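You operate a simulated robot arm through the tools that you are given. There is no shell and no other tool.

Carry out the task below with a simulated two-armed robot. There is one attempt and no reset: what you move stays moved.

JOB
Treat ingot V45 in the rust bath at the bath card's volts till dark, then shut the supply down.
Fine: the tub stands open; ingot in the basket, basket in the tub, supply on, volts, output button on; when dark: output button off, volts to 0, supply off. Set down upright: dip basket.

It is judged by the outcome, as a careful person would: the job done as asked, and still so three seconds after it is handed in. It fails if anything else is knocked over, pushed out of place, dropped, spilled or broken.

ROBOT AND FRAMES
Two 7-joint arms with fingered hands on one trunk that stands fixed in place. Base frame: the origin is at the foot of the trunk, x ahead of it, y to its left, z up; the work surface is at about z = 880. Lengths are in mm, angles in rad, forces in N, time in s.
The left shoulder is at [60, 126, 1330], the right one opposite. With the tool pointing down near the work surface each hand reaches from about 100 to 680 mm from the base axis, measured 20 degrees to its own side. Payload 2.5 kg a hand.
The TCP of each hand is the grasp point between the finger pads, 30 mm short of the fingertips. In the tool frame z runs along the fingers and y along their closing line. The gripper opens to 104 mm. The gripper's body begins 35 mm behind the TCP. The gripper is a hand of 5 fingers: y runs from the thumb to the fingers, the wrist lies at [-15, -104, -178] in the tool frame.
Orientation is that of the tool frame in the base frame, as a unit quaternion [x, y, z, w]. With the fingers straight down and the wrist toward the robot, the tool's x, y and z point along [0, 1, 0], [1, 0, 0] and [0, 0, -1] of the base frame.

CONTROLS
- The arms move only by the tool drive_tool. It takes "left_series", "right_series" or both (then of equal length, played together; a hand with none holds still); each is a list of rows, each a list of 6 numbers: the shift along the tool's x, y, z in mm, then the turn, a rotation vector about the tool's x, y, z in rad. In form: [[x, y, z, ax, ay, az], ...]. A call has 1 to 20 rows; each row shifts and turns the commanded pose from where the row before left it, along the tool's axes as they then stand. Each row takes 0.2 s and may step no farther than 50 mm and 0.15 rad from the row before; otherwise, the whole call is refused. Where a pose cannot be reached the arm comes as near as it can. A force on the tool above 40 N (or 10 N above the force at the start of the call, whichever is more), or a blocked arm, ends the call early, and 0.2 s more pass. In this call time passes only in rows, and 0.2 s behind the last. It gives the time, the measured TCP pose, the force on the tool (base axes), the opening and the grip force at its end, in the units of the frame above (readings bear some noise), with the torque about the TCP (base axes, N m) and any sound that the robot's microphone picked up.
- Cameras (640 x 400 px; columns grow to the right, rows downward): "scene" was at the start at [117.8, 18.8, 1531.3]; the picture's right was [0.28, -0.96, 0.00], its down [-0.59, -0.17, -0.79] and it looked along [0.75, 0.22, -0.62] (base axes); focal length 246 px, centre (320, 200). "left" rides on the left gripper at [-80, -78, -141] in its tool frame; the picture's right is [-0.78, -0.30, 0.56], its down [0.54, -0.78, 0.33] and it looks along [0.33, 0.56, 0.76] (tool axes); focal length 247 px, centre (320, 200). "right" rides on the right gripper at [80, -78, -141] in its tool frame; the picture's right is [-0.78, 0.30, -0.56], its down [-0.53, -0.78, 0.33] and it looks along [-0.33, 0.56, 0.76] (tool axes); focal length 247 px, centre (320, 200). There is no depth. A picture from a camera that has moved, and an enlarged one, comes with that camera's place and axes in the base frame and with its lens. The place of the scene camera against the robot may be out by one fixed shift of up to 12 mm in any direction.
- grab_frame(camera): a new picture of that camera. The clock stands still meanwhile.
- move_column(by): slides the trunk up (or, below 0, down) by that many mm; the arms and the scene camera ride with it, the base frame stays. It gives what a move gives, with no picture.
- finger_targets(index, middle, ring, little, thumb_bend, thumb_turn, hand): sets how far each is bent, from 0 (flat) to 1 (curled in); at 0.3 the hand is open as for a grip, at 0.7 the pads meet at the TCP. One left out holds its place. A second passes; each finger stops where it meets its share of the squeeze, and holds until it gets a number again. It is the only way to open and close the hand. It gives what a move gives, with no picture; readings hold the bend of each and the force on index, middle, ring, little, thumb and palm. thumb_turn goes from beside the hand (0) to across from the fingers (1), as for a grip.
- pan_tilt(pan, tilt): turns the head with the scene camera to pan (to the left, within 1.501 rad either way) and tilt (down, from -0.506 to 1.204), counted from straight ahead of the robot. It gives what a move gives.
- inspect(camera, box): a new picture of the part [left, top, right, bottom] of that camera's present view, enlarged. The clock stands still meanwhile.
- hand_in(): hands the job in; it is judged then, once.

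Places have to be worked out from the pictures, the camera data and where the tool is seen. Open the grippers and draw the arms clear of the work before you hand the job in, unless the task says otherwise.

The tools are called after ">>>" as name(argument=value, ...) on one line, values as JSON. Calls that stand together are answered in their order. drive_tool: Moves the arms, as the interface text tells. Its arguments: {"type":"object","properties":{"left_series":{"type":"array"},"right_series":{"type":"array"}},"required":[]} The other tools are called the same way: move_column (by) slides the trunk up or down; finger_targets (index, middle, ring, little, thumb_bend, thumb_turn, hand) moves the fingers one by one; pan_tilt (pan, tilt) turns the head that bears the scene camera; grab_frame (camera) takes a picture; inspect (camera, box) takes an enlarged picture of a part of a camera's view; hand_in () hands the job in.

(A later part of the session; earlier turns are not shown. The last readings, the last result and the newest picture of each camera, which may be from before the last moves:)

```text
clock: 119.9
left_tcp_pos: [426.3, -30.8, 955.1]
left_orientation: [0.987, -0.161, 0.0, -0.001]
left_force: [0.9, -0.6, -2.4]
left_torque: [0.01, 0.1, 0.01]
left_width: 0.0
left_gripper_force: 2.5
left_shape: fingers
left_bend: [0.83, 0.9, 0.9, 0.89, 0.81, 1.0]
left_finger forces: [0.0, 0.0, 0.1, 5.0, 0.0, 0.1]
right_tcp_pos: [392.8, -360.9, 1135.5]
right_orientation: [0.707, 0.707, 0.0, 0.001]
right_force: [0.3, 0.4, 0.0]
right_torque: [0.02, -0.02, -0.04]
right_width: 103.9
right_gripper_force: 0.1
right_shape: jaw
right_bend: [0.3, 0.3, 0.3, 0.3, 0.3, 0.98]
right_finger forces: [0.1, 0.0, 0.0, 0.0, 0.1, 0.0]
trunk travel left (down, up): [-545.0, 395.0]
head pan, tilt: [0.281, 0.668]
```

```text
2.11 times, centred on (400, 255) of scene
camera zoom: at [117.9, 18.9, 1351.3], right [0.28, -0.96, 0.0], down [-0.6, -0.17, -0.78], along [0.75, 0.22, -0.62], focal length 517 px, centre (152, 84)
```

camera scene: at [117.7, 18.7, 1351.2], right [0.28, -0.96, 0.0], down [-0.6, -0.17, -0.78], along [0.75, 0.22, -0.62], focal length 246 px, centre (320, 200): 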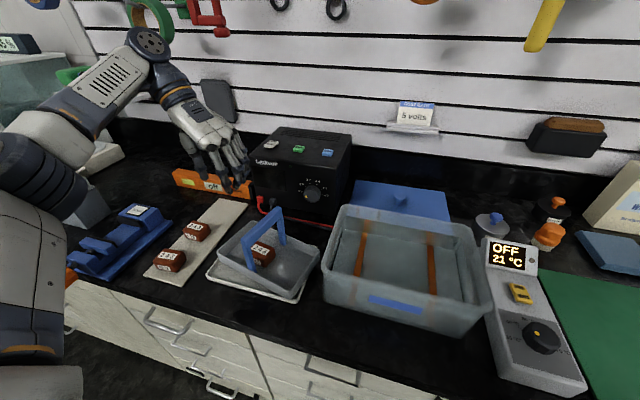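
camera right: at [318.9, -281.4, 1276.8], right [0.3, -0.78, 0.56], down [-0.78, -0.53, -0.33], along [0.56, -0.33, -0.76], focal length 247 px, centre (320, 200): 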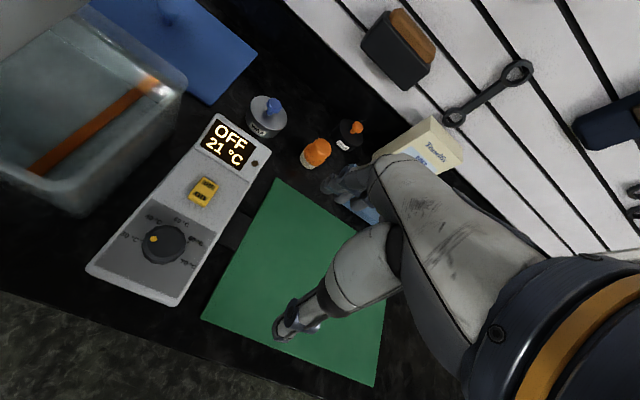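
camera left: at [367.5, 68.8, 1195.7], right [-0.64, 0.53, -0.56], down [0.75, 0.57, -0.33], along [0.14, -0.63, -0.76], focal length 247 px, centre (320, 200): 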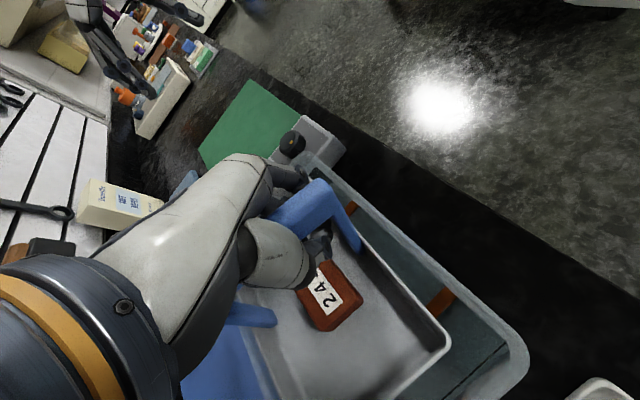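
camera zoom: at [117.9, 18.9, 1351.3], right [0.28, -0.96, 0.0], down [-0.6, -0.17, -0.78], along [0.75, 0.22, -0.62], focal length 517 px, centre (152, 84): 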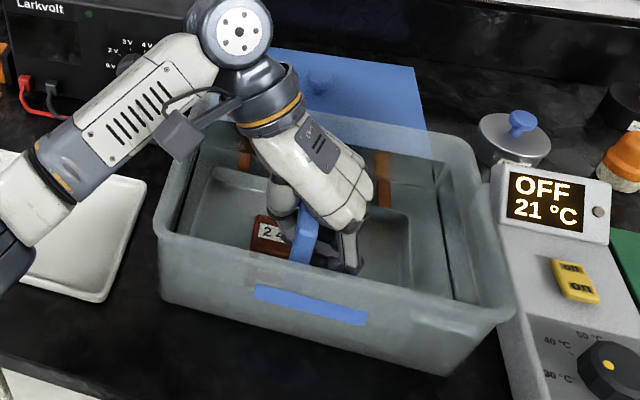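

Still leveling. I continue a few mm more.

>>> drive_tool(left_series=[[2, -0.7, 3, 0, 0, 0], [2, -0.7, 3, 0, 0, 0], [2, -0.7, 3, 0, 0, 0]])

>>> inspect(camera="left", box=[200, 140, 560, 400])

>>> inspect(camera="scene", box=[330, 200, 480, 330])

```text
clock: 120.7
left_tcp_pos: [431.5, -32.3, 952.1]
left_orientation: [0.987, -0.163, 0.004, 0.003]
left_force: [-6.9, -0.9, 25.6]
left_torque: [-0.01, -0.19, 0.0]
left_width: 0.0
left_gripper_force: 10.9
left_shape: fingers
left_bend: [0.83, 0.9, 0.9, 0.9, 0.81, 1.0]
left_finger forces: [0.0, 0.0, 0.1, 0.1, 0.1, 22.8]
right_tcp_pos: [391.5, -361.4, 1137.1]
right_orientation: [0.707, 0.708, 0.0, 0.0]
right_force: [-0.5, 0.4, -0.1]
right_torque: [0.04, 0.01, -0.03]
right_width: 103.8
right_gripper_force: 0.1
right_shape: jaw
right_bend: [0.3, 0.3, 0.3, 0.3, 0.3, 0.98]
right_finger forces: [0.0, 0.1, 0.1, 0.1, 0.1, 0.0]
trunk travel left (down, up): [-545.0, 395.0]
head pan, tilt: [0.281, 0.668]
```

```text
1.54 times, centred on (380, 270) of left
camera zoom: at [380.4, 67.9, 1091.0], right [-0.64, 0.53, -0.56], down [0.76, 0.56, -0.33], along [0.14, -0.64, -0.76], focal length 380 px, centre (228, 92)
```

zoom: 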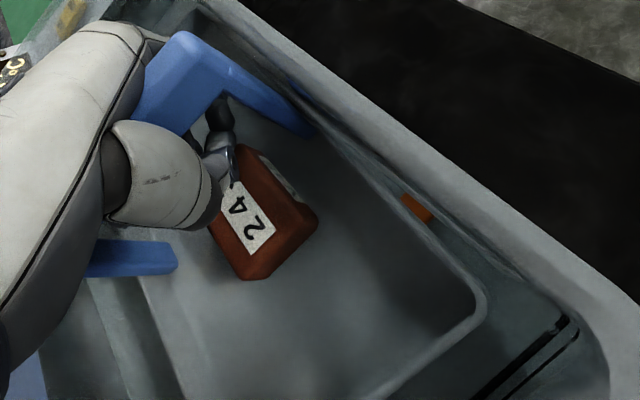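

```text
3.08 times, centred on (405, 265) of scene
camera zoom: at [114.9, 18.8, 1352.0], right [0.28, -0.96, 0.0], down [-0.59, -0.17, -0.79], along [0.76, 0.22, -0.62], focal length 756 px, centre (58, 0)
```

zoom: 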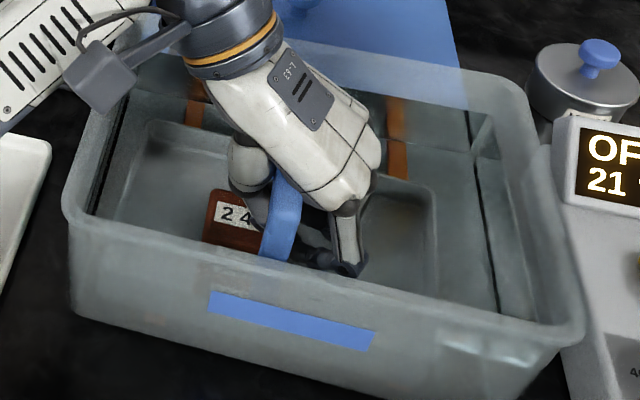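

The palm now presses on the bar (23 N): the basket is on the tub floor. I back off 4 mm, then open the fingers.

>>> drive_tool(left_series=[[0, 0, -4, 0, 0, 0]])

>>> finger_targets(hand="left", index=0.48, middle=0.48, ring=0.48, little=0.48, thumb_bend=0.46)

>>> inspect(camera="left", box=[200, 140, 560, 400])

>>> inspect(camera="scene", box=[330, 200, 480, 330])

```text
clock: 121.1
left_tcp_pos: [432.1, -31.0, 950.9]
left_orientation: [0.987, -0.164, 0.001, 0.002]
left_force: [-6.6, -4.3, 18.7]
left_torque: [0.13, -0.22, 0.03]
left_width: 0.0
left_gripper_force: 9.2
left_shape: fingers
left_bend: [0.83, 0.9, 0.9, 0.9, 0.81, 1.0]
left_finger forces: [0.0, 0.1, 0.1, 0.0, 0.0, 17.8]
right_tcp_pos: [392.8, -361.8, 1137.7]
right_orientation: [0.707, 0.707, 0.001, 0.0]
right_force: [-0.6, -1.1, -0.2]
right_torque: [0.01, 0.0, 0.02]
right_width: 103.5
right_gripper_force: 0.1
right_shape: jaw
right_bend: [0.3, 0.3, 0.3, 0.3, 0.3, 0.98]
right_finger forces: [0.1, 0.1, 0.0, 0.0, 0.1, 0.0]
trunk travel left (down, up): [-545.0, 395.0]
head pan, tilt: [0.281, 0.668]
```

```text
clock: 122.1
left_tcp_pos: [430.5, -32.5, 955.5]
left_orientation: [0.987, -0.163, 0.003, 0.004]
left_force: [-3.8, -9.3, 34.6]
left_torque: [-0.16, 0.29, 0.06]
left_width: 22.1
left_gripper_force: 17.2
left_shape: fingers
left_bend: [0.48, 0.48, 0.48, 0.48, 0.73, 1.0]
left_finger forces: [0.0, 0.1, 0.0, 0.0, 34.3, 0.0]
right_tcp_pos: [391.6, -361.8, 1137.3]
right_orientation: [0.708, 0.706, 0.002, 0.001]
right_force: [0.0, 0.3, 0.0]
right_torque: [0.02, 0.01, -0.01]
right_width: 103.7
right_gripper_force: 0.1
right_shape: jaw
right_bend: [0.3, 0.3, 0.3, 0.3, 0.3, 0.98]
right_finger forces: [0.0, 0.0, 0.0, 0.1, 0.1, 0.0]
trunk travel left (down, up): [-545.0, 395.0]
head pan, tilt: [0.281, 0.668]
```

```text
1.54 times, centred on (380, 270) of left
camera zoom: at [380.3, 67.4, 1094.7], right [-0.64, 0.52, -0.56], down [0.76, 0.56, -0.33], along [0.14, -0.64, -0.75], focal length 380 px, centre (228, 92)
```

zoom: 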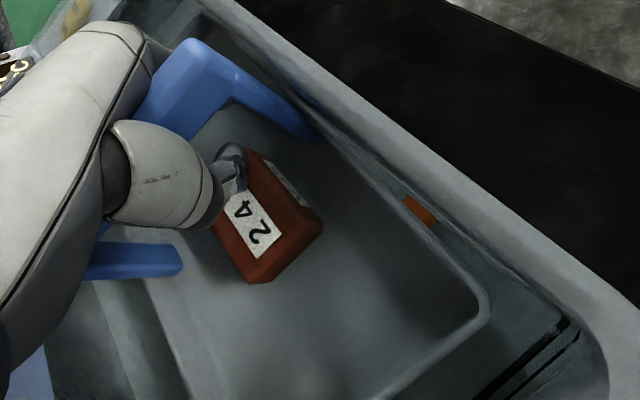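

```text
3.08 times, centred on (405, 265) of scene
camera zoom: at [114.8, 17.9, 1351.7], right [0.28, -0.96, 0.0], down [-0.59, -0.17, -0.79], along [0.76, 0.22, -0.62], focal length 756 px, centre (58, 0)
```

zoom: 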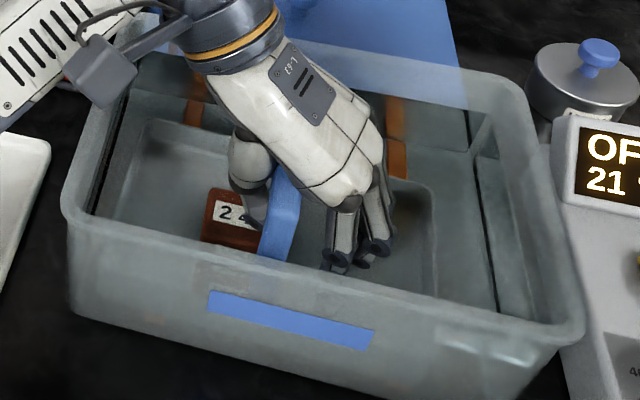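

The thumb, while opening, bears on the ingot's top (34 N). I raise the hand a few mm to unload, then open the thumb again.

>>> drive_tool(left_series=[[0, 0, -4, 0, 0, 0], [0, 0, -4, 0, 0, 0]])

>>> finger_targets(hand="left", thumb_bend=0.46)

>>> inspect(camera="left", box=[200, 140, 560, 400])

```text
clock: 122.7
left_tcp_pos: [431.4, -31.2, 960.4]
left_orientation: [0.987, -0.163, 0.0, 0.0]
left_force: [-3.5, -7.7, 25.2]
left_torque: [0.34, 0.04, 0.06]
left_width: 39.1
left_gripper_force: 12.0
left_shape: fingers
left_bend: [0.48, 0.48, 0.48, 0.48, 0.6, 1.0]
left_finger forces: [0.0, 0.0, 0.1, 0.0, 24.2, 0.1]
right_tcp_pos: [393.4, -362.6, 1135.1]
right_orientation: [0.707, 0.707, 0.001, 0.0]
right_force: [0.8, -0.2, -0.4]
right_torque: [-0.03, 0.01, -0.01]
right_width: 103.9
right_gripper_force: 0.1
right_shape: jaw
right_bend: [0.3, 0.3, 0.3, 0.3, 0.3, 0.98]
right_finger forces: [0.0, 0.0, 0.0, 0.0, 0.0, 0.0]
trunk travel left (down, up): [-545.0, 395.0]
head pan, tilt: [0.281, 0.668]
```

```text
clock: 123.7
left_tcp_pos: [430.7, -30.4, 959.3]
left_orientation: [0.987, -0.162, 0.001, 0.0]
left_force: [-3.0, -5.9, 20.8]
left_torque: [0.43, -0.04, 0.11]
left_width: 44.6
left_gripper_force: 10.6
left_shape: fingers
left_bend: [0.48, 0.48, 0.48, 0.48, 0.56, 1.0]
left_finger forces: [0.0, 0.1, 0.1, 0.0, 21.0, 0.1]
right_tcp_pos: [393.9, -361.8, 1136.4]
right_orientation: [0.707, 0.707, 0.0, 0.001]
right_force: [0.0, -0.2, -0.4]
right_torque: [-0.01, 0.01, 0.01]
right_width: 103.8
right_gripper_force: 0.1
right_shape: jaw
right_bend: [0.3, 0.3, 0.3, 0.3, 0.3, 0.98]
right_finger forces: [0.0, 0.1, 0.0, 0.1, 0.0, 0.0]
trunk travel left (down, up): [-545.0, 395.0]
head pan, tilt: [0.281, 0.668]
```

```text
1.54 times, centred on (380, 270) of left
camera zoom: at [381.1, 67.9, 1100.2], right [-0.64, 0.53, -0.56], down [0.76, 0.56, -0.33], along [0.14, -0.63, -0.76], focal length 380 px, centre (228, 92)
```

zoom: 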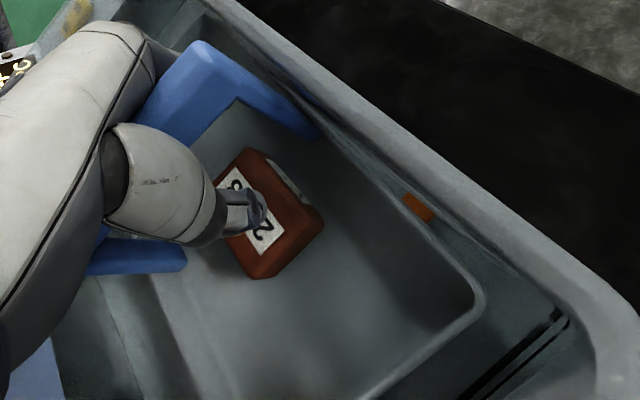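

The thumb is clear of the bar now, just resting on the ingot's top. I raise the hand straight up out of the tub.

>>> drive_tool(left_series=[[0, 0, -6, 0, 0, 0], [0, 0, -6, 0, 0, 0]])

>>> inspect(camera="left", box=[200, 140, 560, 400])

>>> inspect(camera="scene", box=[330, 200, 480, 330])

```text
clock: 124.3
left_tcp_pos: [431.9, -29.7, 968.5]
left_orientation: [0.987, -0.161, -0.002, -0.002]
left_force: [0.4, 0.6, -0.3]
left_torque: [0.02, 0.0, -0.01]
left_width: 59.3
left_gripper_force: 0.1
left_shape: fingers
left_bend: [0.48, 0.48, 0.48, 0.48, 0.46, 1.0]
left_finger forces: [0.0, 0.0, 0.0, 0.1, 0.0, 0.0]
right_tcp_pos: [395.0, -360.7, 1136.3]
right_orientation: [0.707, 0.707, 0.0, 0.0]
right_force: [-0.4, 0.1, 0.7]
right_torque: [0.01, 0.03, 0.01]
right_width: 103.8
right_gripper_force: 0.0
right_shape: jaw
right_bend: [0.3, 0.3, 0.3, 0.3, 0.3, 0.98]
right_finger forces: [0.0, 0.0, 0.0, 0.1, 0.1, 0.1]
trunk travel left (down, up): [-545.0, 395.0]
head pan, tilt: [0.281, 0.668]
```

```text
1.54 times, centred on (380, 270) of left
camera zoom: at [382.8, 68.7, 1110.5], right [-0.64, 0.53, -0.55], down [0.75, 0.57, -0.33], along [0.14, -0.63, -0.76], focal length 380 px, centre (228, 92)
```

zoom: 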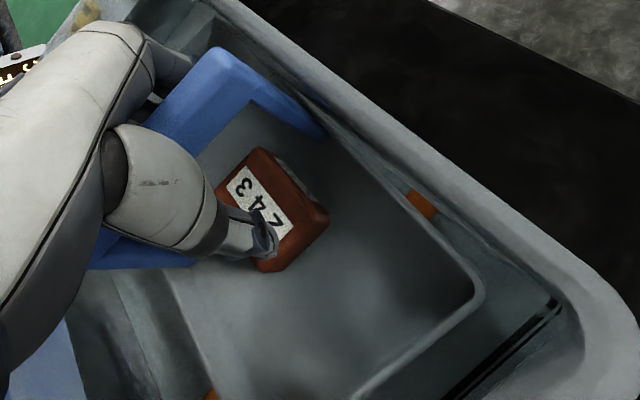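

```text
3.08 times, centred on (405, 265) of scene
camera zoom: at [117.9, 18.9, 1351.1], right [0.28, -0.96, 0.0], down [-0.6, -0.17, -0.78], along [0.75, 0.22, -0.62], focal length 756 px, centre (58, 0)
```

zoom: 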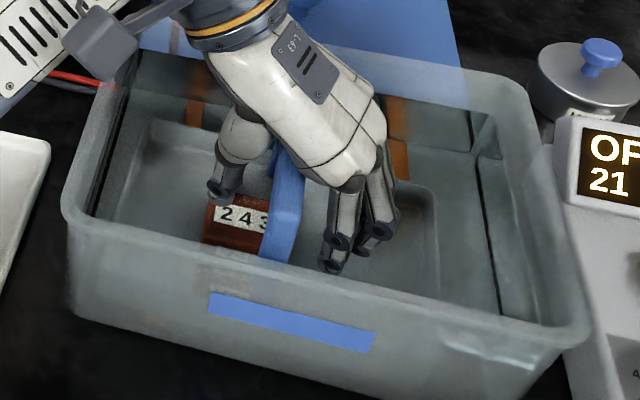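

All forces zero; the basket rests in the tub. I raise the hand straight up well clear.

>>> drive_tool(left_series=[[0, 0, -12, 0, 0, 0], [0, 0, -20, 0, 0, 0], [0, 0, -35, 0, 0, 0], [0, 0, -40, 0, 0, 0], [0, 0, -40, 0, 0, 0]])

>>> grab_frame(camera="scene")

>>> inspect(camera="scene", box=[310, 190, 500, 345])

>>> grab_frame(camera="left")

```text
clock: 125.5
left_tcp_pos: [432.3, -29.3, 1116.4]
left_orientation: [0.987, -0.161, -0.001, -0.001]
left_force: [0.2, -0.3, -1.3]
left_torque: [0.01, 0.01, 0.01]
left_width: 59.3
left_gripper_force: 0.0
left_shape: fingers
left_bend: [0.48, 0.48, 0.48, 0.48, 0.46, 1.0]
left_finger forces: [0.0, 0.0, 0.1, 0.0, 0.0, 0.0]
right_tcp_pos: [394.5, -361.3, 1135.7]
right_orientation: [0.707, 0.707, 0.0, 0.0]
right_force: [0.5, -0.7, 0.1]
right_torque: [-0.03, -0.01, 0.02]
right_width: 103.5
right_gripper_force: 0.1
right_shape: jaw
right_bend: [0.3, 0.3, 0.3, 0.3, 0.3, 0.98]
right_finger forces: [0.1, 0.1, 0.0, 0.0, 0.0, 0.0]
trunk travel left (down, up): [-545.0, 395.0]
head pan, tilt: [0.281, 0.668]
```

```text
taken
camera scene: at [117.5, 18.8, 1351.2], right [0.28, -0.96, 0.0], down [-0.6, -0.17, -0.78], along [0.75, 0.22, -0.62], focal length 246 px, centre (320, 200)
```

scene: 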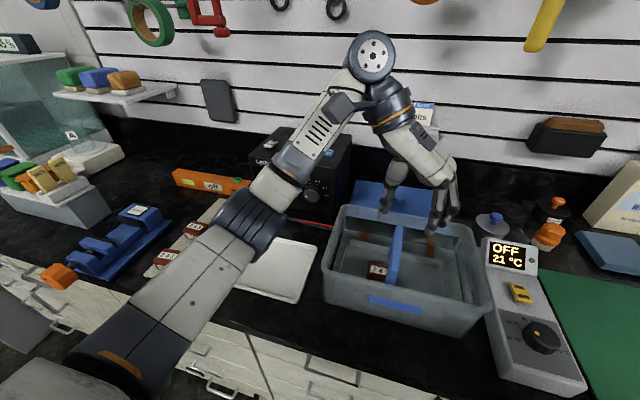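

```text
2.58 times, centred on (405, 268) of scene
camera zoom: at [117.5, 18.8, 1351.2], right [0.28, -0.96, 0.0], down [-0.6, -0.17, -0.78], along [0.75, 0.22, -0.62], focal length 634 px, centre (101, 26)
```

zoom: 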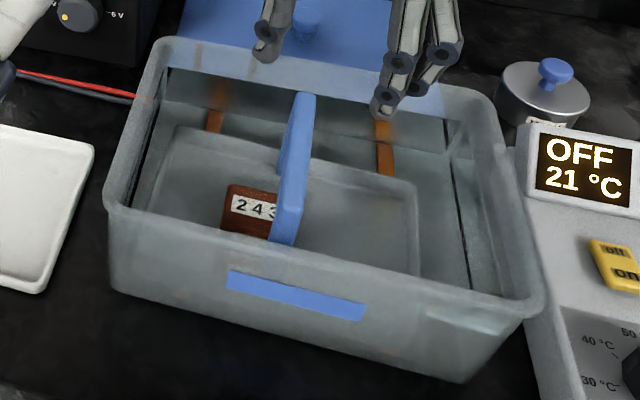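

```text
taken
camera left: at [382.3, 68.9, 1258.4], right [-0.64, 0.53, -0.56], down [0.75, 0.57, -0.33], along [0.14, -0.63, -0.76], focal length 247 px, centre (320, 200)
```

left: 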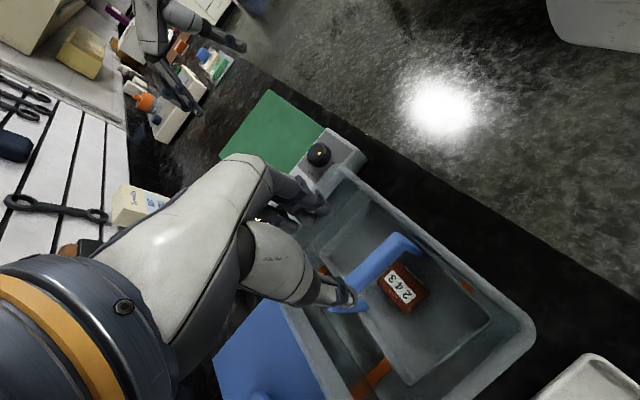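

The basket stands upright in the tub with V45 in it. Next the supply: I raise the left hand, rotate it back to the natural yaw, and make a single-thumb pressing shape.

>>> drive_tool(left_series=[[0, 0, -30, 0, 0, 0], [0, 0, -30, 0, 0, 0], [0, 0, 0, 0, 0, -0.1458], [0, 0, 0, 0, 0, -0.1458], [0, 0, 0, 0, 0, -0.1458], [0, 0, 0, 0, 0, -0.1458], [0, 0, 0, 0, 0, -0.1458], [0, 0, 0, 0, 0, -0.1458], [0, 0, 0, 0, 0, -0.1458], [0, 0, 0, 0, 0, -0.1458], [0, 0, 0, 0, 0, -0.1458], [0, 0, 0, 0, 0, -0.1458], [0, 0, 0, 0, 0, -0.1458], [0, 0, 0, 0, 0, -0.1458], [0, 0, 0, 0, 0, -0.1458]])

>>> finger_targets(hand="left", index=1.0, middle=1.0, ring=1.0, little=1.0, thumb_bend=0.69)

>>> grab_frame(camera="left")

>>> grab_frame(camera="scene")

```text
clock: 128.7
left_tcp_pos: [432.5, -30.2, 1177.5]
left_orientation: [0.706, 0.709, 0.001, 0.0]
left_force: [-0.6, -0.3, 0.6]
left_torque: [0.0, 0.01, 0.0]
left_width: 58.9
left_gripper_force: 0.0
left_shape: fingers
left_bend: [0.48, 0.48, 0.48, 0.48, 0.46, 1.0]
left_finger forces: [0.0, 0.0, 0.0, 0.0, 0.0, 0.1]
right_tcp_pos: [393.4, -361.9, 1136.8]
right_orientation: [0.707, 0.707, 0.0, 0.001]
right_force: [0.3, 0.4, -0.1]
right_torque: [-0.02, -0.01, 0.02]
right_width: 103.8
right_gripper_force: 0.0
right_shape: jaw
right_bend: [0.3, 0.3, 0.3, 0.3, 0.3, 0.98]
right_finger forces: [0.0, 0.0, 0.0, 0.1, 0.0, 0.0]
trunk travel left (down, up): [-545.0, 395.0]
head pan, tilt: [0.281, 0.668]
```

```text
clock: 129.7
left_tcp_pos: [432.5, -31.0, 1178.8]
left_orientation: [0.708, 0.706, -0.001, 0.001]
left_force: [0.2, 0.5, -0.6]
left_torque: [0.05, 0.02, 0.01]
left_width: 46.5
left_gripper_force: 0.0
left_shape: fingers
left_bend: [1.0, 1.0, 1.0, 1.0, 0.69, 1.0]
left_finger forces: [0.1, 0.1, 0.0, 0.0, 0.0, 0.0]
right_tcp_pos: [394.5, -360.6, 1135.8]
right_orientation: [0.707, 0.707, 0.001, 0.0]
right_force: [0.0, 1.1, 0.3]
right_torque: [0.0, 0.01, 0.02]
right_width: 103.7
right_gripper_force: 0.0
right_shape: jaw
right_bend: [0.3, 0.3, 0.3, 0.3, 0.3, 0.98]
right_finger forces: [0.0, 0.0, 0.1, 0.0, 0.0, 0.0]
trunk travel left (down, up): [-545.0, 395.0]
head pan, tilt: [0.281, 0.668]
```

```text
taken
camera left: at [356.1, -110.7, 1318.4], right [-0.3, -0.78, -0.56], down [-0.78, 0.54, -0.33], along [0.56, 0.33, -0.76], focal length 247 px, centre (320, 200)
```

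left: 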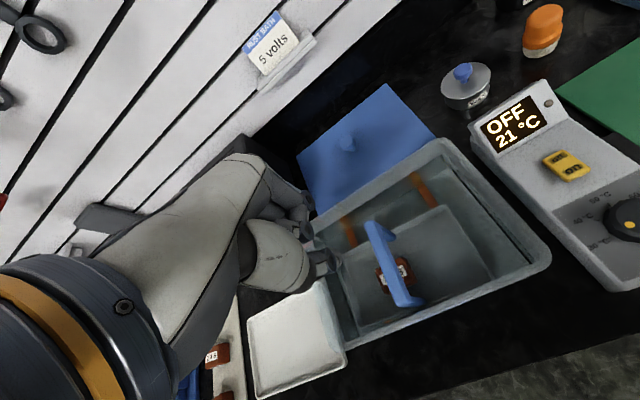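

```text
taken
camera scene: at [117.7, 18.9, 1351.2], right [0.28, -0.96, 0.0], down [-0.6, -0.17, -0.78], along [0.75, 0.22, -0.62], focal length 246 px, centre (320, 200)
```

scene: 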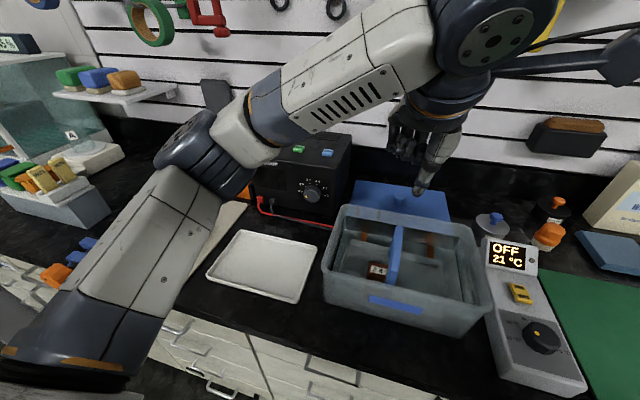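

The thumb points straight down as the lowest point. I move over toward the supply at a safe height.

>>> drive_tool(left_series=[[43.3, 14, 0, 0, 0, 0], [43.3, 14, 0, 0, 0, 0], [43.3, 14, 0, 0, 0, 0], [43.3, 14, 0, 0, 0, 0], [43.3, 14, 0, 0, 0, 0], [43.3, 14, 0, 0, 0, 0], [43.3, 14, 0, 0, 0, 0], [43.3, 14, 0, 0, 0, 0]])

>>> grab_frame(camera="left")

>>> grab_frame(camera="scene")

```text
clock: 131.5
left_tcp_pos: [544.6, 316.3, 1176.4]
left_orientation: [0.708, 0.706, 0.0, 0.0]
left_force: [0.5, -0.6, -0.5]
left_torque: [0.02, -0.04, -0.01]
left_width: 46.7
left_gripper_force: 0.0
left_shape: fingers
left_bend: [1.0, 1.0, 1.0, 1.0, 0.69, 1.0]
left_finger forces: [0.0, 0.1, 0.1, 0.0, 0.0, 0.0]
right_tcp_pos: [394.1, -360.5, 1136.3]
right_orientation: [0.707, 0.707, 0.001, 0.0]
right_force: [-0.7, -0.4, 0.0]
right_torque: [0.01, -0.01, 0.01]
right_width: 103.7
right_gripper_force: 0.0
right_shape: jaw
right_bend: [0.3, 0.3, 0.3, 0.3, 0.3, 0.98]
right_finger forces: [0.1, 0.0, 0.0, 0.0, 0.0, 0.0]
trunk travel left (down, up): [-545.0, 395.0]
head pan, tilt: [0.281, 0.668]
```

```text
taken
camera left: at [469.1, 235.7, 1317.8], right [-0.3, -0.78, -0.56], down [-0.78, 0.54, -0.33], along [0.56, 0.33, -0.76], focal length 247 px, centre (320, 200)
```

left: 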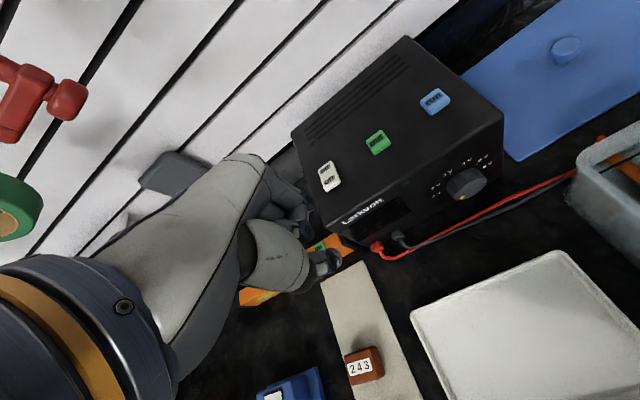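

```text
taken
camera scene: at [117.8, 19.1, 1351.2], right [0.28, -0.96, 0.0], down [-0.6, -0.17, -0.78], along [0.75, 0.22, -0.62], focal length 246 px, centre (320, 200)
```

scene: 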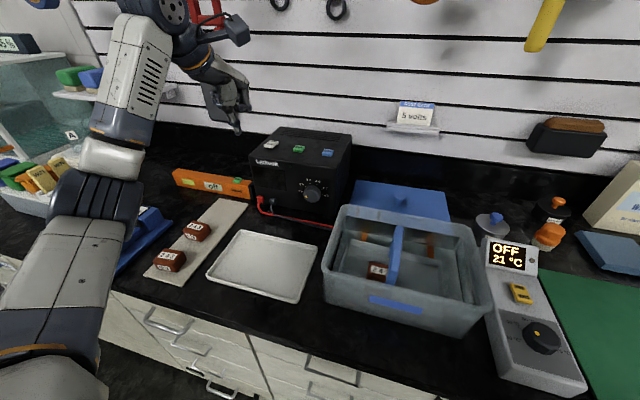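

From here I get a close view of the switches; I zoom in to measure them.

>>> inspect(camera="left", box=[300, 70, 470, 210])

>>> inspect(camera="left", box=[310, 150, 350, 200])

>>> inspect(camera="left", box=[420, 140, 510, 210])

```text
2.86 times, centred on (385, 140) of left
camera zoom: at [469.1, 235.7, 1317.8], right [-0.3, -0.78, -0.56], down [-0.78, 0.54, -0.33], along [0.56, 0.33, -0.76], focal length 706 px, centre (134, 371)
```

zoom: 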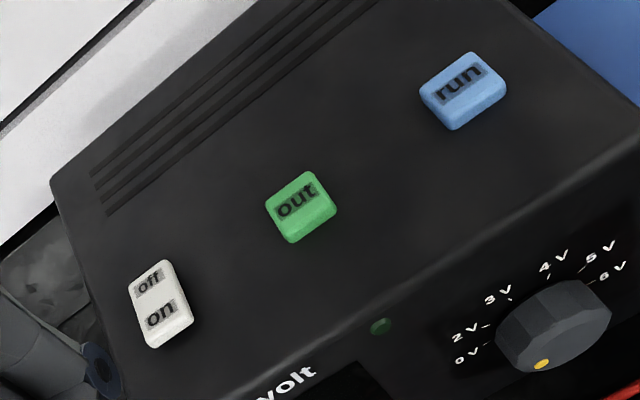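

```text
8.00 times, centred on (330, 175) of left
camera zoom: at [469.1, 235.7, 1317.8], right [-0.3, -0.78, -0.56], down [-0.78, 0.54, -0.33], along [0.56, 0.33, -0.76], focal length 1976 px, centre (240, 400)
```

zoom: 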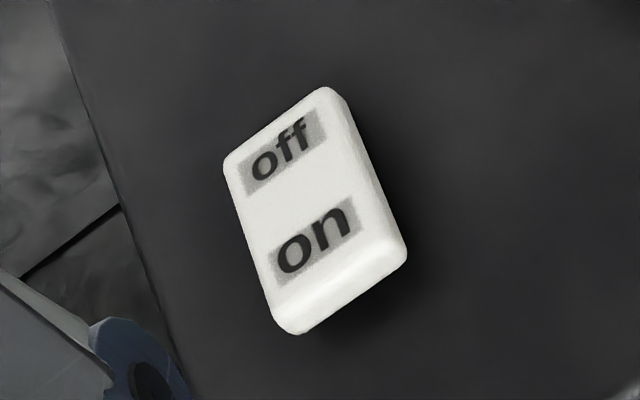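

```text
5.71 times, centred on (465, 175) of left
camera zoom: at [469.1, 235.7, 1317.8], right [-0.3, -0.78, -0.56], down [-0.78, 0.54, -0.33], along [0.56, 0.33, -0.76], focal length 1411 px, centre (-509, 343)
```

zoom: 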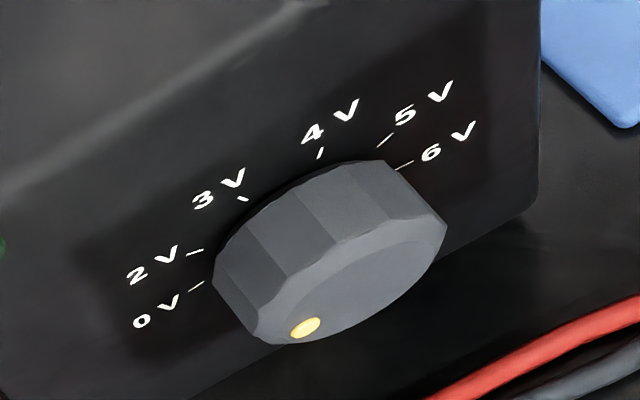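

"on" half is at (676, 322), "off" half at (697, 321), "out" at (679, 243), tops near z≈1062. I pitch the hand 30° forward for reach and move above the "on" half.

>>> drive_tool(left_series=[[0, 0, 0, -0.131, 0, 0], [0, 0, 0, -0.131, 0, 0], [0, 0, 0, -0.131, 0, 0], [0, 0, 0, -0.131, 0, 0]])

>>> grab_frame(camera="left")

>>> inspect(camera="scene", box=[180, 60, 360, 220])

```text
clock: 132.5
left_tcp_pos: [544.4, 316.2, 1177.5]
left_orientation: [0.683, 0.683, 0.184, 0.184]
left_force: [0.2, 1.0, 0.0]
left_torque: [0.01, -0.01, -0.03]
left_width: 46.4
left_gripper_force: 0.1
left_shape: fingers
left_bend: [1.0, 1.0, 1.0, 1.0, 0.69, 1.0]
left_finger forces: [0.0, 0.1, 0.1, 0.1, 0.0, 0.0]
right_tcp_pos: [394.6, -361.2, 1136.0]
right_orientation: [0.707, 0.707, -0.001, 0.0]
right_force: [0.2, 0.3, 0.0]
right_torque: [0.03, 0.03, -0.02]
right_width: 103.8
right_gripper_force: 0.1
right_shape: jaw
right_bend: [0.3, 0.3, 0.3, 0.3, 0.3, 0.98]
right_finger forces: [0.1, 0.1, 0.0, 0.0, 0.0, 0.0]
trunk travel left (down, up): [-545.0, 395.0]
head pan, tilt: [0.281, 0.668]
```

```text
taken
camera left: at [408.1, 235.8, 1260.4], right [0.02, -0.78, -0.63], down [-0.5, 0.54, -0.68], along [0.86, 0.33, -0.38], focal length 247 px, centre (320, 200)
```

left: 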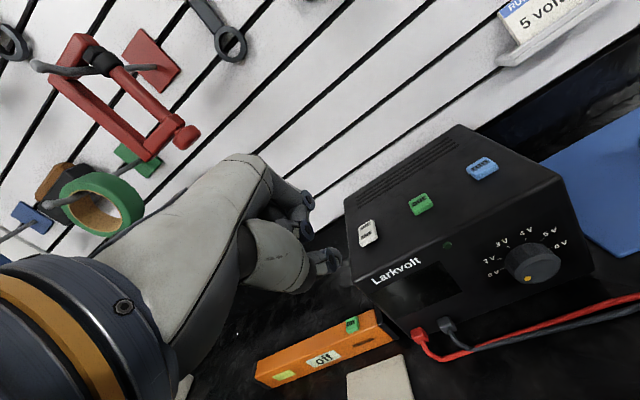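

```text
2.50 times, centred on (270, 140) of scene
camera zoom: at [117.7, 19.0, 1351.3], right [0.28, -0.96, 0.0], down [-0.6, -0.17, -0.78], along [0.75, 0.22, -0.62], focal length 614 px, centre (445, 350)
```

zoom: 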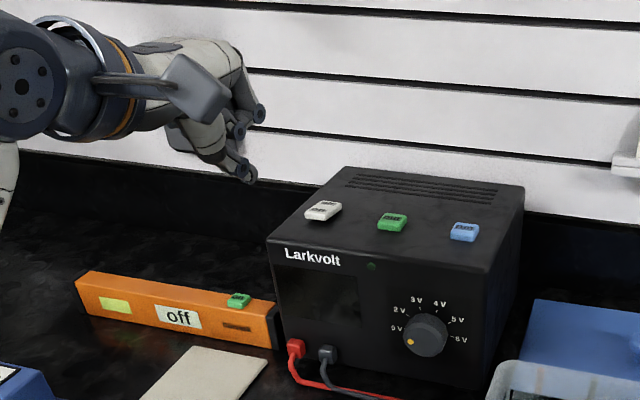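

The thumb tip position matches my model. I move above the "on" half, stopping about 23 mm above it.

>>> drive_tool(left_series=[[2.27, 35.9, 20.7, 0, 0, 0], [2.27, 35.9, 20.7, 0, 0, 0], [2.27, 35.9, 20.7, 0, 0, 0], [0, -14.9, 25.8, 0, 0, 0], [0, -14.9, 25.8, 0, 0, 0]])

>>> inspect(camera="left", box=[240, 170, 480, 350])

>>> inspect(camera="scene", box=[240, 90, 340, 200])

```text
clock: 133.7
left_tcp_pos: [669.6, 323.2, 1117.3]
left_orientation: [0.683, 0.683, 0.185, 0.183]
left_force: [-0.4, -0.1, 0.9]
left_torque: [-0.02, 0.02, 0.03]
left_width: 46.7
left_gripper_force: 0.1
left_shape: fingers
left_bend: [1.0, 1.0, 1.0, 1.0, 0.69, 1.0]
left_finger forces: [0.0, 0.1, 0.1, 0.1, 0.0, 0.0]
right_tcp_pos: [395.6, -360.8, 1136.6]
right_orientation: [0.708, 0.707, 0.0, 0.0]
right_force: [-0.3, -0.1, 0.4]
right_torque: [-0.01, -0.01, 0.01]
right_width: 103.9
right_gripper_force: 0.1
right_shape: jaw
right_bend: [0.3, 0.3, 0.3, 0.3, 0.3, 0.98]
right_finger forces: [0.0, 0.0, 0.0, 0.0, 0.0, 0.0]
trunk travel left (down, up): [-545.0, 395.0]
head pan, tilt: [0.281, 0.668]
```

```text
2.22 times, centred on (360, 260) of left
camera zoom: at [533.2, 242.7, 1200.3], right [0.02, -0.78, -0.63], down [-0.5, 0.54, -0.68], along [0.86, 0.33, -0.38], focal length 549 px, centre (231, 67)
```

zoom: 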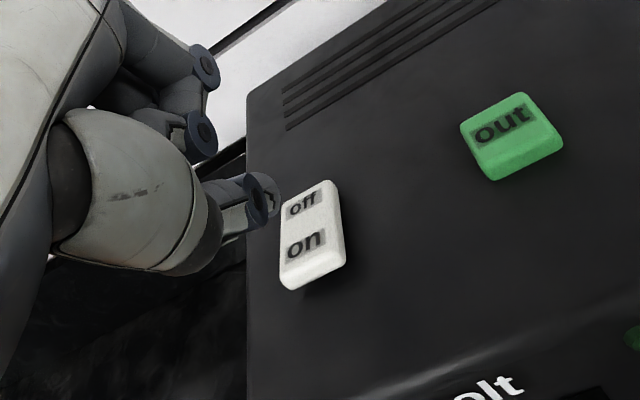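

```text
3.64 times, centred on (290, 145) of scene
camera zoom: at [117.9, 19.0, 1351.3], right [0.28, -0.96, 0.0], down [-0.6, -0.17, -0.78], along [0.75, 0.22, -0.62], focal length 893 px, centre (429, 400)
```

zoom: 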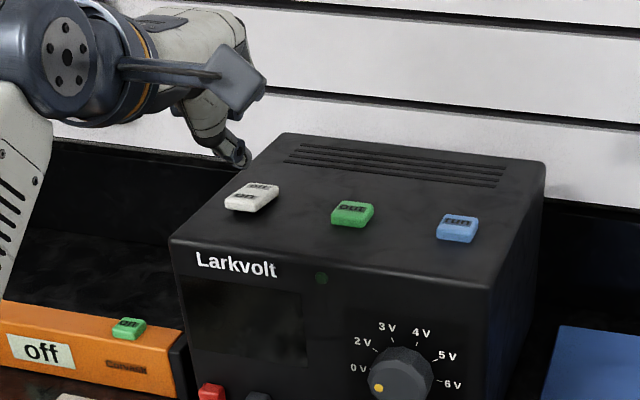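

Thumb tip is right above the "on" half. I descend toward it.

>>> drive_tool(left_series=[[0, -4, 6.9, 0, 0, 0], [0, -4, 6.9, 0, 0, 0]])

>>> inspect(camera="left", box=[280, 220, 400, 310])

```text
clock: 134.3
left_tcp_pos: [669.1, 322.8, 1101.4]
left_orientation: [0.683, 0.683, 0.183, 0.183]
left_force: [-0.6, 0.4, 0.0]
left_torque: [0.01, -0.03, -0.02]
left_width: 46.7
left_gripper_force: 0.0
left_shape: fingers
left_bend: [1.0, 1.0, 1.0, 1.0, 0.69, 1.0]
left_finger forces: [0.1, 0.1, 0.0, 0.0, 0.1, 0.1]
right_tcp_pos: [395.2, -360.8, 1136.9]
right_orientation: [0.707, 0.707, 0.001, 0.0]
right_force: [0.5, 0.7, -0.2]
right_torque: [0.0, 0.02, -0.01]
right_width: 103.9
right_gripper_force: 0.0
right_shape: jaw
right_bend: [0.3, 0.3, 0.3, 0.3, 0.3, 0.98]
right_finger forces: [0.0, 0.0, 0.1, 0.0, 0.1, 0.0]
trunk travel left (down, up): [-545.0, 395.0]
head pan, tilt: [0.281, 0.668]
```

```text
4.44 times, centred on (340, 265) of left
camera zoom: at [532.6, 242.4, 1184.8], right [0.02, -0.78, -0.63], down [-0.51, 0.54, -0.68], along [0.86, 0.33, -0.38], focal length 1098 px, centre (231, -89)
```

zoom: 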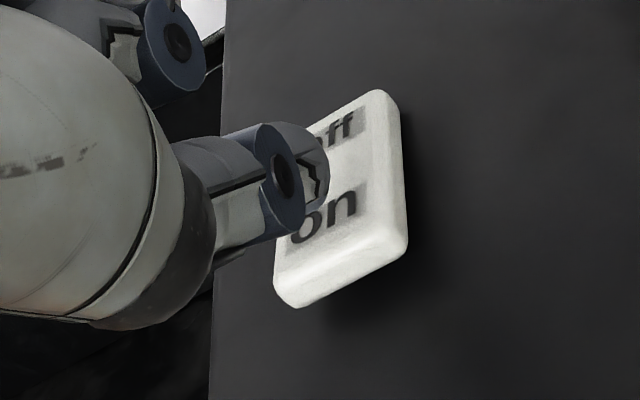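

I shift 3 mm toward the front edge and press down in small steps.

>>> drive_tool(left_series=[[2, -2.6, -1.5, 0, 0, 0], [0, -2, 3.5, 0, 0, 0], [0, -1, 1.7, 0, 0, 0]])

>>> inspect(camera="left", box=[280, 220, 400, 310])

```text
clock: 135.1
left_tcp_pos: [666.2, 325.3, 1095.0]
left_orientation: [0.683, 0.682, 0.184, 0.183]
left_force: [0.6, -0.9, 0.0]
left_torque: [0.02, 0.01, -0.01]
left_width: 46.4
left_gripper_force: 0.2
left_shape: fingers
left_bend: [1.0, 1.0, 1.0, 1.0, 0.69, 1.0]
left_finger forces: [0.0, 0.0, 0.0, 0.1, 0.3, 0.1]
right_tcp_pos: [396.0, -362.6, 1137.0]
right_orientation: [0.707, 0.707, 0.0, 0.0]
right_force: [-0.5, -0.3, -0.4]
right_torque: [0.01, 0.03, 0.02]
right_width: 103.8
right_gripper_force: 0.0
right_shape: jaw
right_bend: [0.3, 0.3, 0.3, 0.3, 0.3, 0.98]
right_finger forces: [0.1, 0.0, 0.0, 0.0, 0.0, 0.0]
trunk travel left (down, up): [-545.0, 395.0]
head pan, tilt: [0.281, 0.668]
```

```text
4.44 times, centred on (340, 265) of left
camera zoom: at [529.6, 244.1, 1179.1], right [0.02, -0.78, -0.63], down [-0.51, 0.54, -0.68], along [0.86, 0.33, -0.38], focal length 1098 px, centre (231, -89)
```

zoom: 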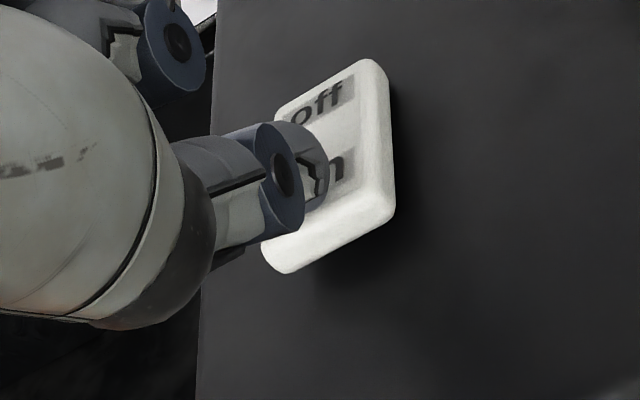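

The thumb just begins to touch on the "on" half. I press further in 2 mm steps, watching the force and for a click.

>>> drive_tool(left_series=[[0, -1, 1.73, 0, 0, 0], [0, -1, 1.73, 0, 0, 0]])

>>> inspect(camera="scene", box=[250, 130, 350, 220])

```text
clock: 135.7
left_tcp_pos: [666.9, 325.2, 1091.1]
left_orientation: [0.683, 0.682, 0.184, 0.184]
left_force: [-0.4, -0.3, 0.6]
left_torque: [-0.03, 0.02, 0.02]
left_width: 46.4
left_gripper_force: 0.4
left_shape: fingers
left_bend: [1.0, 1.0, 1.0, 1.0, 0.7, 1.0]
left_finger forces: [0.0, 0.0, 0.0, 0.1, 0.9, 0.0]
right_tcp_pos: [394.7, -362.0, 1136.4]
right_orientation: [0.707, 0.707, 0.0, 0.0]
right_force: [0.8, 0.9, -0.6]
right_torque: [0.01, -0.02, 0.0]
right_width: 103.7
right_gripper_force: 0.1
right_shape: jaw
right_bend: [0.3, 0.3, 0.3, 0.3, 0.3, 0.98]
right_finger forces: [0.0, 0.0, 0.0, 0.0, 0.1, 0.0]
trunk travel left (down, up): [-545.0, 395.0]
head pan, tilt: [0.281, 0.668]
```

```text
4.44 times, centred on (300, 175) of scene
camera zoom: at [117.6, 18.8, 1351.3], right [0.28, -0.96, 0.0], down [-0.6, -0.17, -0.78], along [0.75, 0.22, -0.62], focal length 1092 px, centre (409, 311)
```

zoom: 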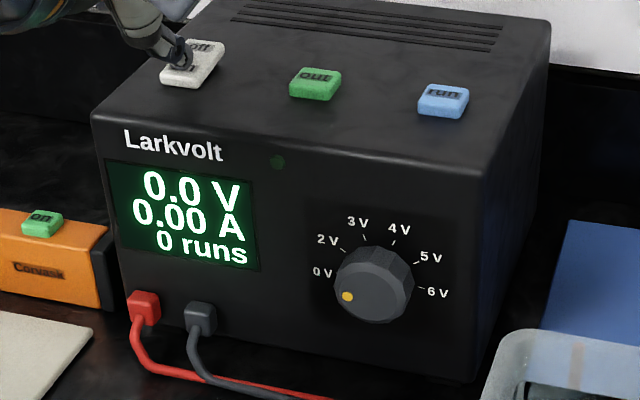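

The display lit up: 0.0 V, 0.00 A — the supply is on. I lift off the switch and back away from the supply.

>>> drive_tool(left_series=[[0, 5, -8.7, 0, 0, 0], [0, 20, -34.6, 0, 0, 0], [0, 22, -38, 0, 0, 0], [0, -35, -20, 0, 0, 0], [-5, -38, -22, 0, 0, 0], [-5, -38, -22, 0, 0, 0], [-5, -38, -22, 0, 0, 0]])

>>> inspect(camera="scene", box=[230, 100, 360, 250])

```text
clock: 137.3
left_tcp_pos: [494.4, 310.1, 1185.2]
left_orientation: [0.684, 0.683, 0.182, 0.183]
left_force: [-0.8, 0.8, -0.1]
left_torque: [-0.02, 0.01, 0.01]
left_width: 46.5
left_gripper_force: 0.0
left_shape: fingers
left_bend: [1.0, 1.0, 1.0, 1.0, 0.69, 1.0]
left_finger forces: [0.0, 0.0, 0.0, 0.1, 0.0, 0.1]
right_tcp_pos: [394.3, -360.3, 1136.4]
right_orientation: [0.707, 0.707, 0.0, 0.0]
right_force: [-0.5, -0.4, -0.4]
right_torque: [-0.02, 0.01, 0.0]
right_width: 103.5
right_gripper_force: 0.1
right_shape: jaw
right_bend: [0.3, 0.3, 0.3, 0.3, 0.3, 0.98]
right_finger forces: [0.0, 0.0, 0.0, 0.0, 0.1, 0.0]
trunk travel left (down, up): [-545.0, 395.0]
head pan, tilt: [0.281, 0.668]
```

```text
2.67 times, centred on (295, 175) of scene
camera zoom: at [117.4, 18.9, 1351.3], right [0.28, -0.96, 0.0], down [-0.6, -0.17, -0.79], along [0.75, 0.22, -0.62], focal length 655 px, centre (387, 267)
```

zoom: 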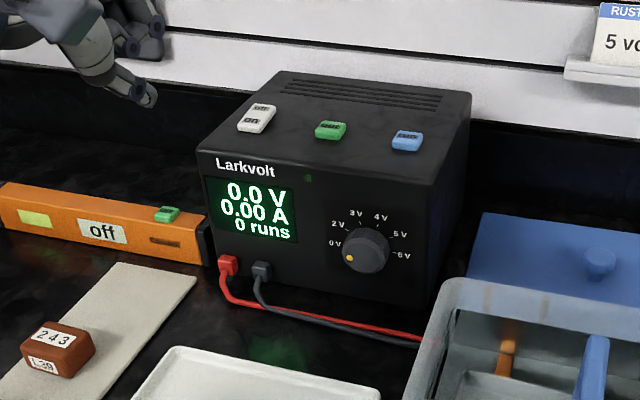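

The rocker stayed on. Now I reorient the hand to point horizontally at the knob: un-pitch, move right, yaw 90°.

>>> drive_tool(left_series=[[0, 0, 0, 0.131, 0, 0], [0, 0, 0, 0.131, 0, 0], [0, 0, 0, 0.131, 0, 0], [0, 0, 0, 0.131, 0, 0], [-40, -20, 0, 0, 0, 0], [-45, -20, 0, 0, 0, 0], [0, 0, 0, 0, 0, 0.1428], [0, 0, 0, 0, 0, 0.1428], [0, 0, 0, 0, 0, 0.1428], [0, 0, 0, 0, 0, 0.1428], [0, 0, 0, 0, 0, 0.1428], [0, 0, 0, 0, 0, 0.1428], [0, 0, 0, 0, 0, 0.1428], [0, 0, 0, 0, 0, 0.1428], [0, 0, 0, 0, 0, 0.1428], [0, 0, 0, 0, 0, 0.1428], [0, 0, 0, 0, 0, 0.1428]])

>>> grab_frame(camera="scene")

```text
clock: 140.9
left_tcp_pos: [453.5, 225.0, 1185.0]
left_orientation: [1.0, -0.001, 0.0, -0.001]
left_force: [-0.5, 0.2, 0.3]
left_torque: [-0.03, 0.01, 0.0]
left_width: 46.5
left_gripper_force: 0.1
left_shape: fingers
left_bend: [1.0, 1.0, 1.0, 1.0, 0.69, 1.0]
left_finger forces: [0.0, 0.0, 0.1, 0.0, 0.1, 0.0]
right_tcp_pos: [394.7, -362.2, 1136.5]
right_orientation: [0.708, 0.707, 0.001, 0.0]
right_force: [0.4, 0.5, -0.4]
right_torque: [0.0, -0.01, 0.04]
right_width: 103.5
right_gripper_force: 0.1
right_shape: jaw
right_bend: [0.3, 0.3, 0.3, 0.3, 0.3, 0.98]
right_finger forces: [0.0, 0.0, 0.0, 0.0, 0.0, 0.1]
trunk travel left (down, up): [-545.0, 395.0]
head pan, tilt: [0.281, 0.668]
```

```text
taken
camera scene: at [117.7, 18.8, 1351.2], right [0.28, -0.96, 0.0], down [-0.6, -0.17, -0.78], along [0.75, 0.22, -0.62], focal length 246 px, centre (320, 200)
```

scene: 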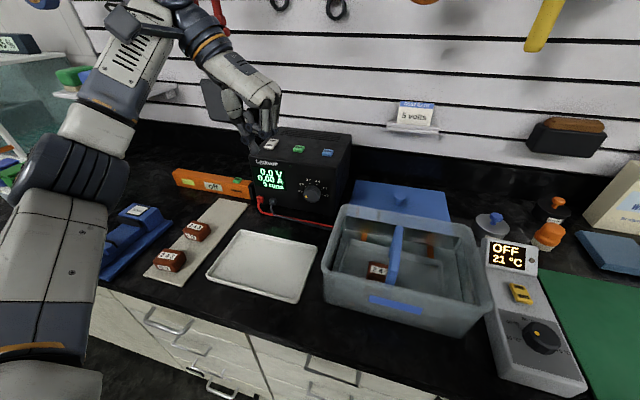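

Now I pitch the hand 90° so the fingers point forward (+x).

>>> drive_tool(left_series=[[0, 0, 0, 0, 0.1428, 0], [0, 0, 0, 0, 0.1428, 0], [0, 0, 0, 0, 0.1428, 0], [0, 0, 0, 0, 0.1428, 0], [0, 0, 0, 0, 0.1428, 0], [0, 0, 0, 0, 0.1428, 0], [0, 0, 0, 0, 0.1428, 0], [0, 0, 0, 0, 0.1428, 0], [0, 0, 0, 0, 0.1428, 0], [0, 0, 0, 0, 0.1428, 0], [0, 0, 0, 0, 0.1428, 0]])

>>> grab_frame(camera="scene")

>>> grab_frame(camera="left")

```text
clock: 143.3
left_tcp_pos: [453.6, 226.3, 1186.8]
left_orientation: [0.706, -0.001, 0.708, 0.0]
left_force: [0.0, 0.6, -0.7]
left_torque: [0.01, -0.02, 0.02]
left_width: 46.4
left_gripper_force: 0.1
left_shape: fingers
left_bend: [1.0, 1.0, 1.0, 1.0, 0.69, 1.0]
left_finger forces: [0.0, 0.0, 0.1, 0.1, 0.1, 0.0]
right_tcp_pos: [393.5, -360.7, 1136.1]
right_orientation: [0.707, 0.707, 0.0, 0.0]
right_force: [0.3, -0.4, 0.4]
right_torque: [-0.02, -0.03, -0.02]
right_width: 103.9
right_gripper_force: 0.0
right_shape: jaw
right_bend: [0.3, 0.3, 0.3, 0.3, 0.3, 0.98]
right_finger forces: [0.0, 0.0, 0.0, 0.0, 0.0, 0.1]
trunk travel left (down, up): [-545.0, 395.0]
head pan, tilt: [0.281, 0.668]
```

```text
taken
camera scene: at [117.8, 18.9, 1351.3], right [0.28, -0.96, 0.0], down [-0.6, -0.17, -0.78], along [0.75, 0.22, -0.62], focal length 246 px, centre (320, 200)
```

scene: 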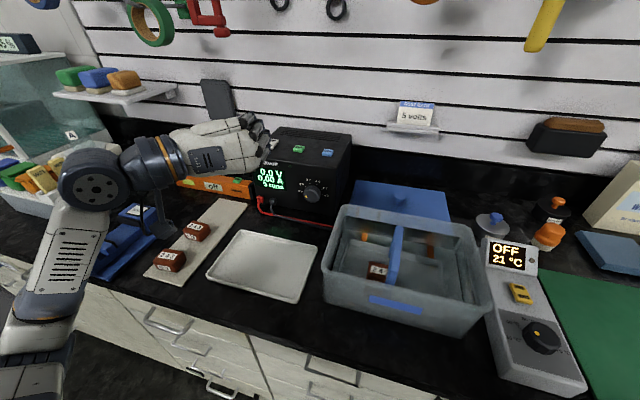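

```text
taken
camera left: at [314.4, 302.7, 1105.9], right [0.56, 0.3, -0.77], down [0.33, 0.78, 0.54], along [0.76, -0.56, 0.34], focal length 247 px, centre (320, 200)
```

left: 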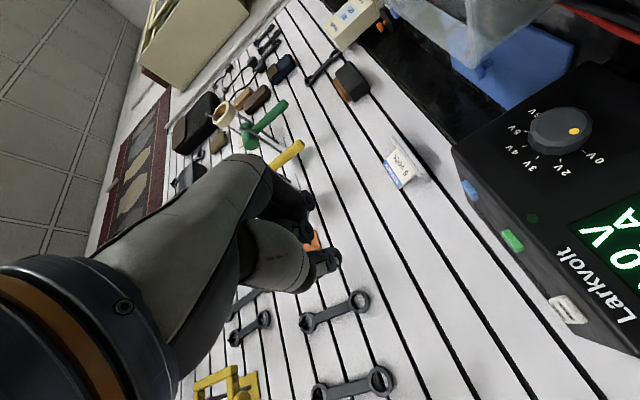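

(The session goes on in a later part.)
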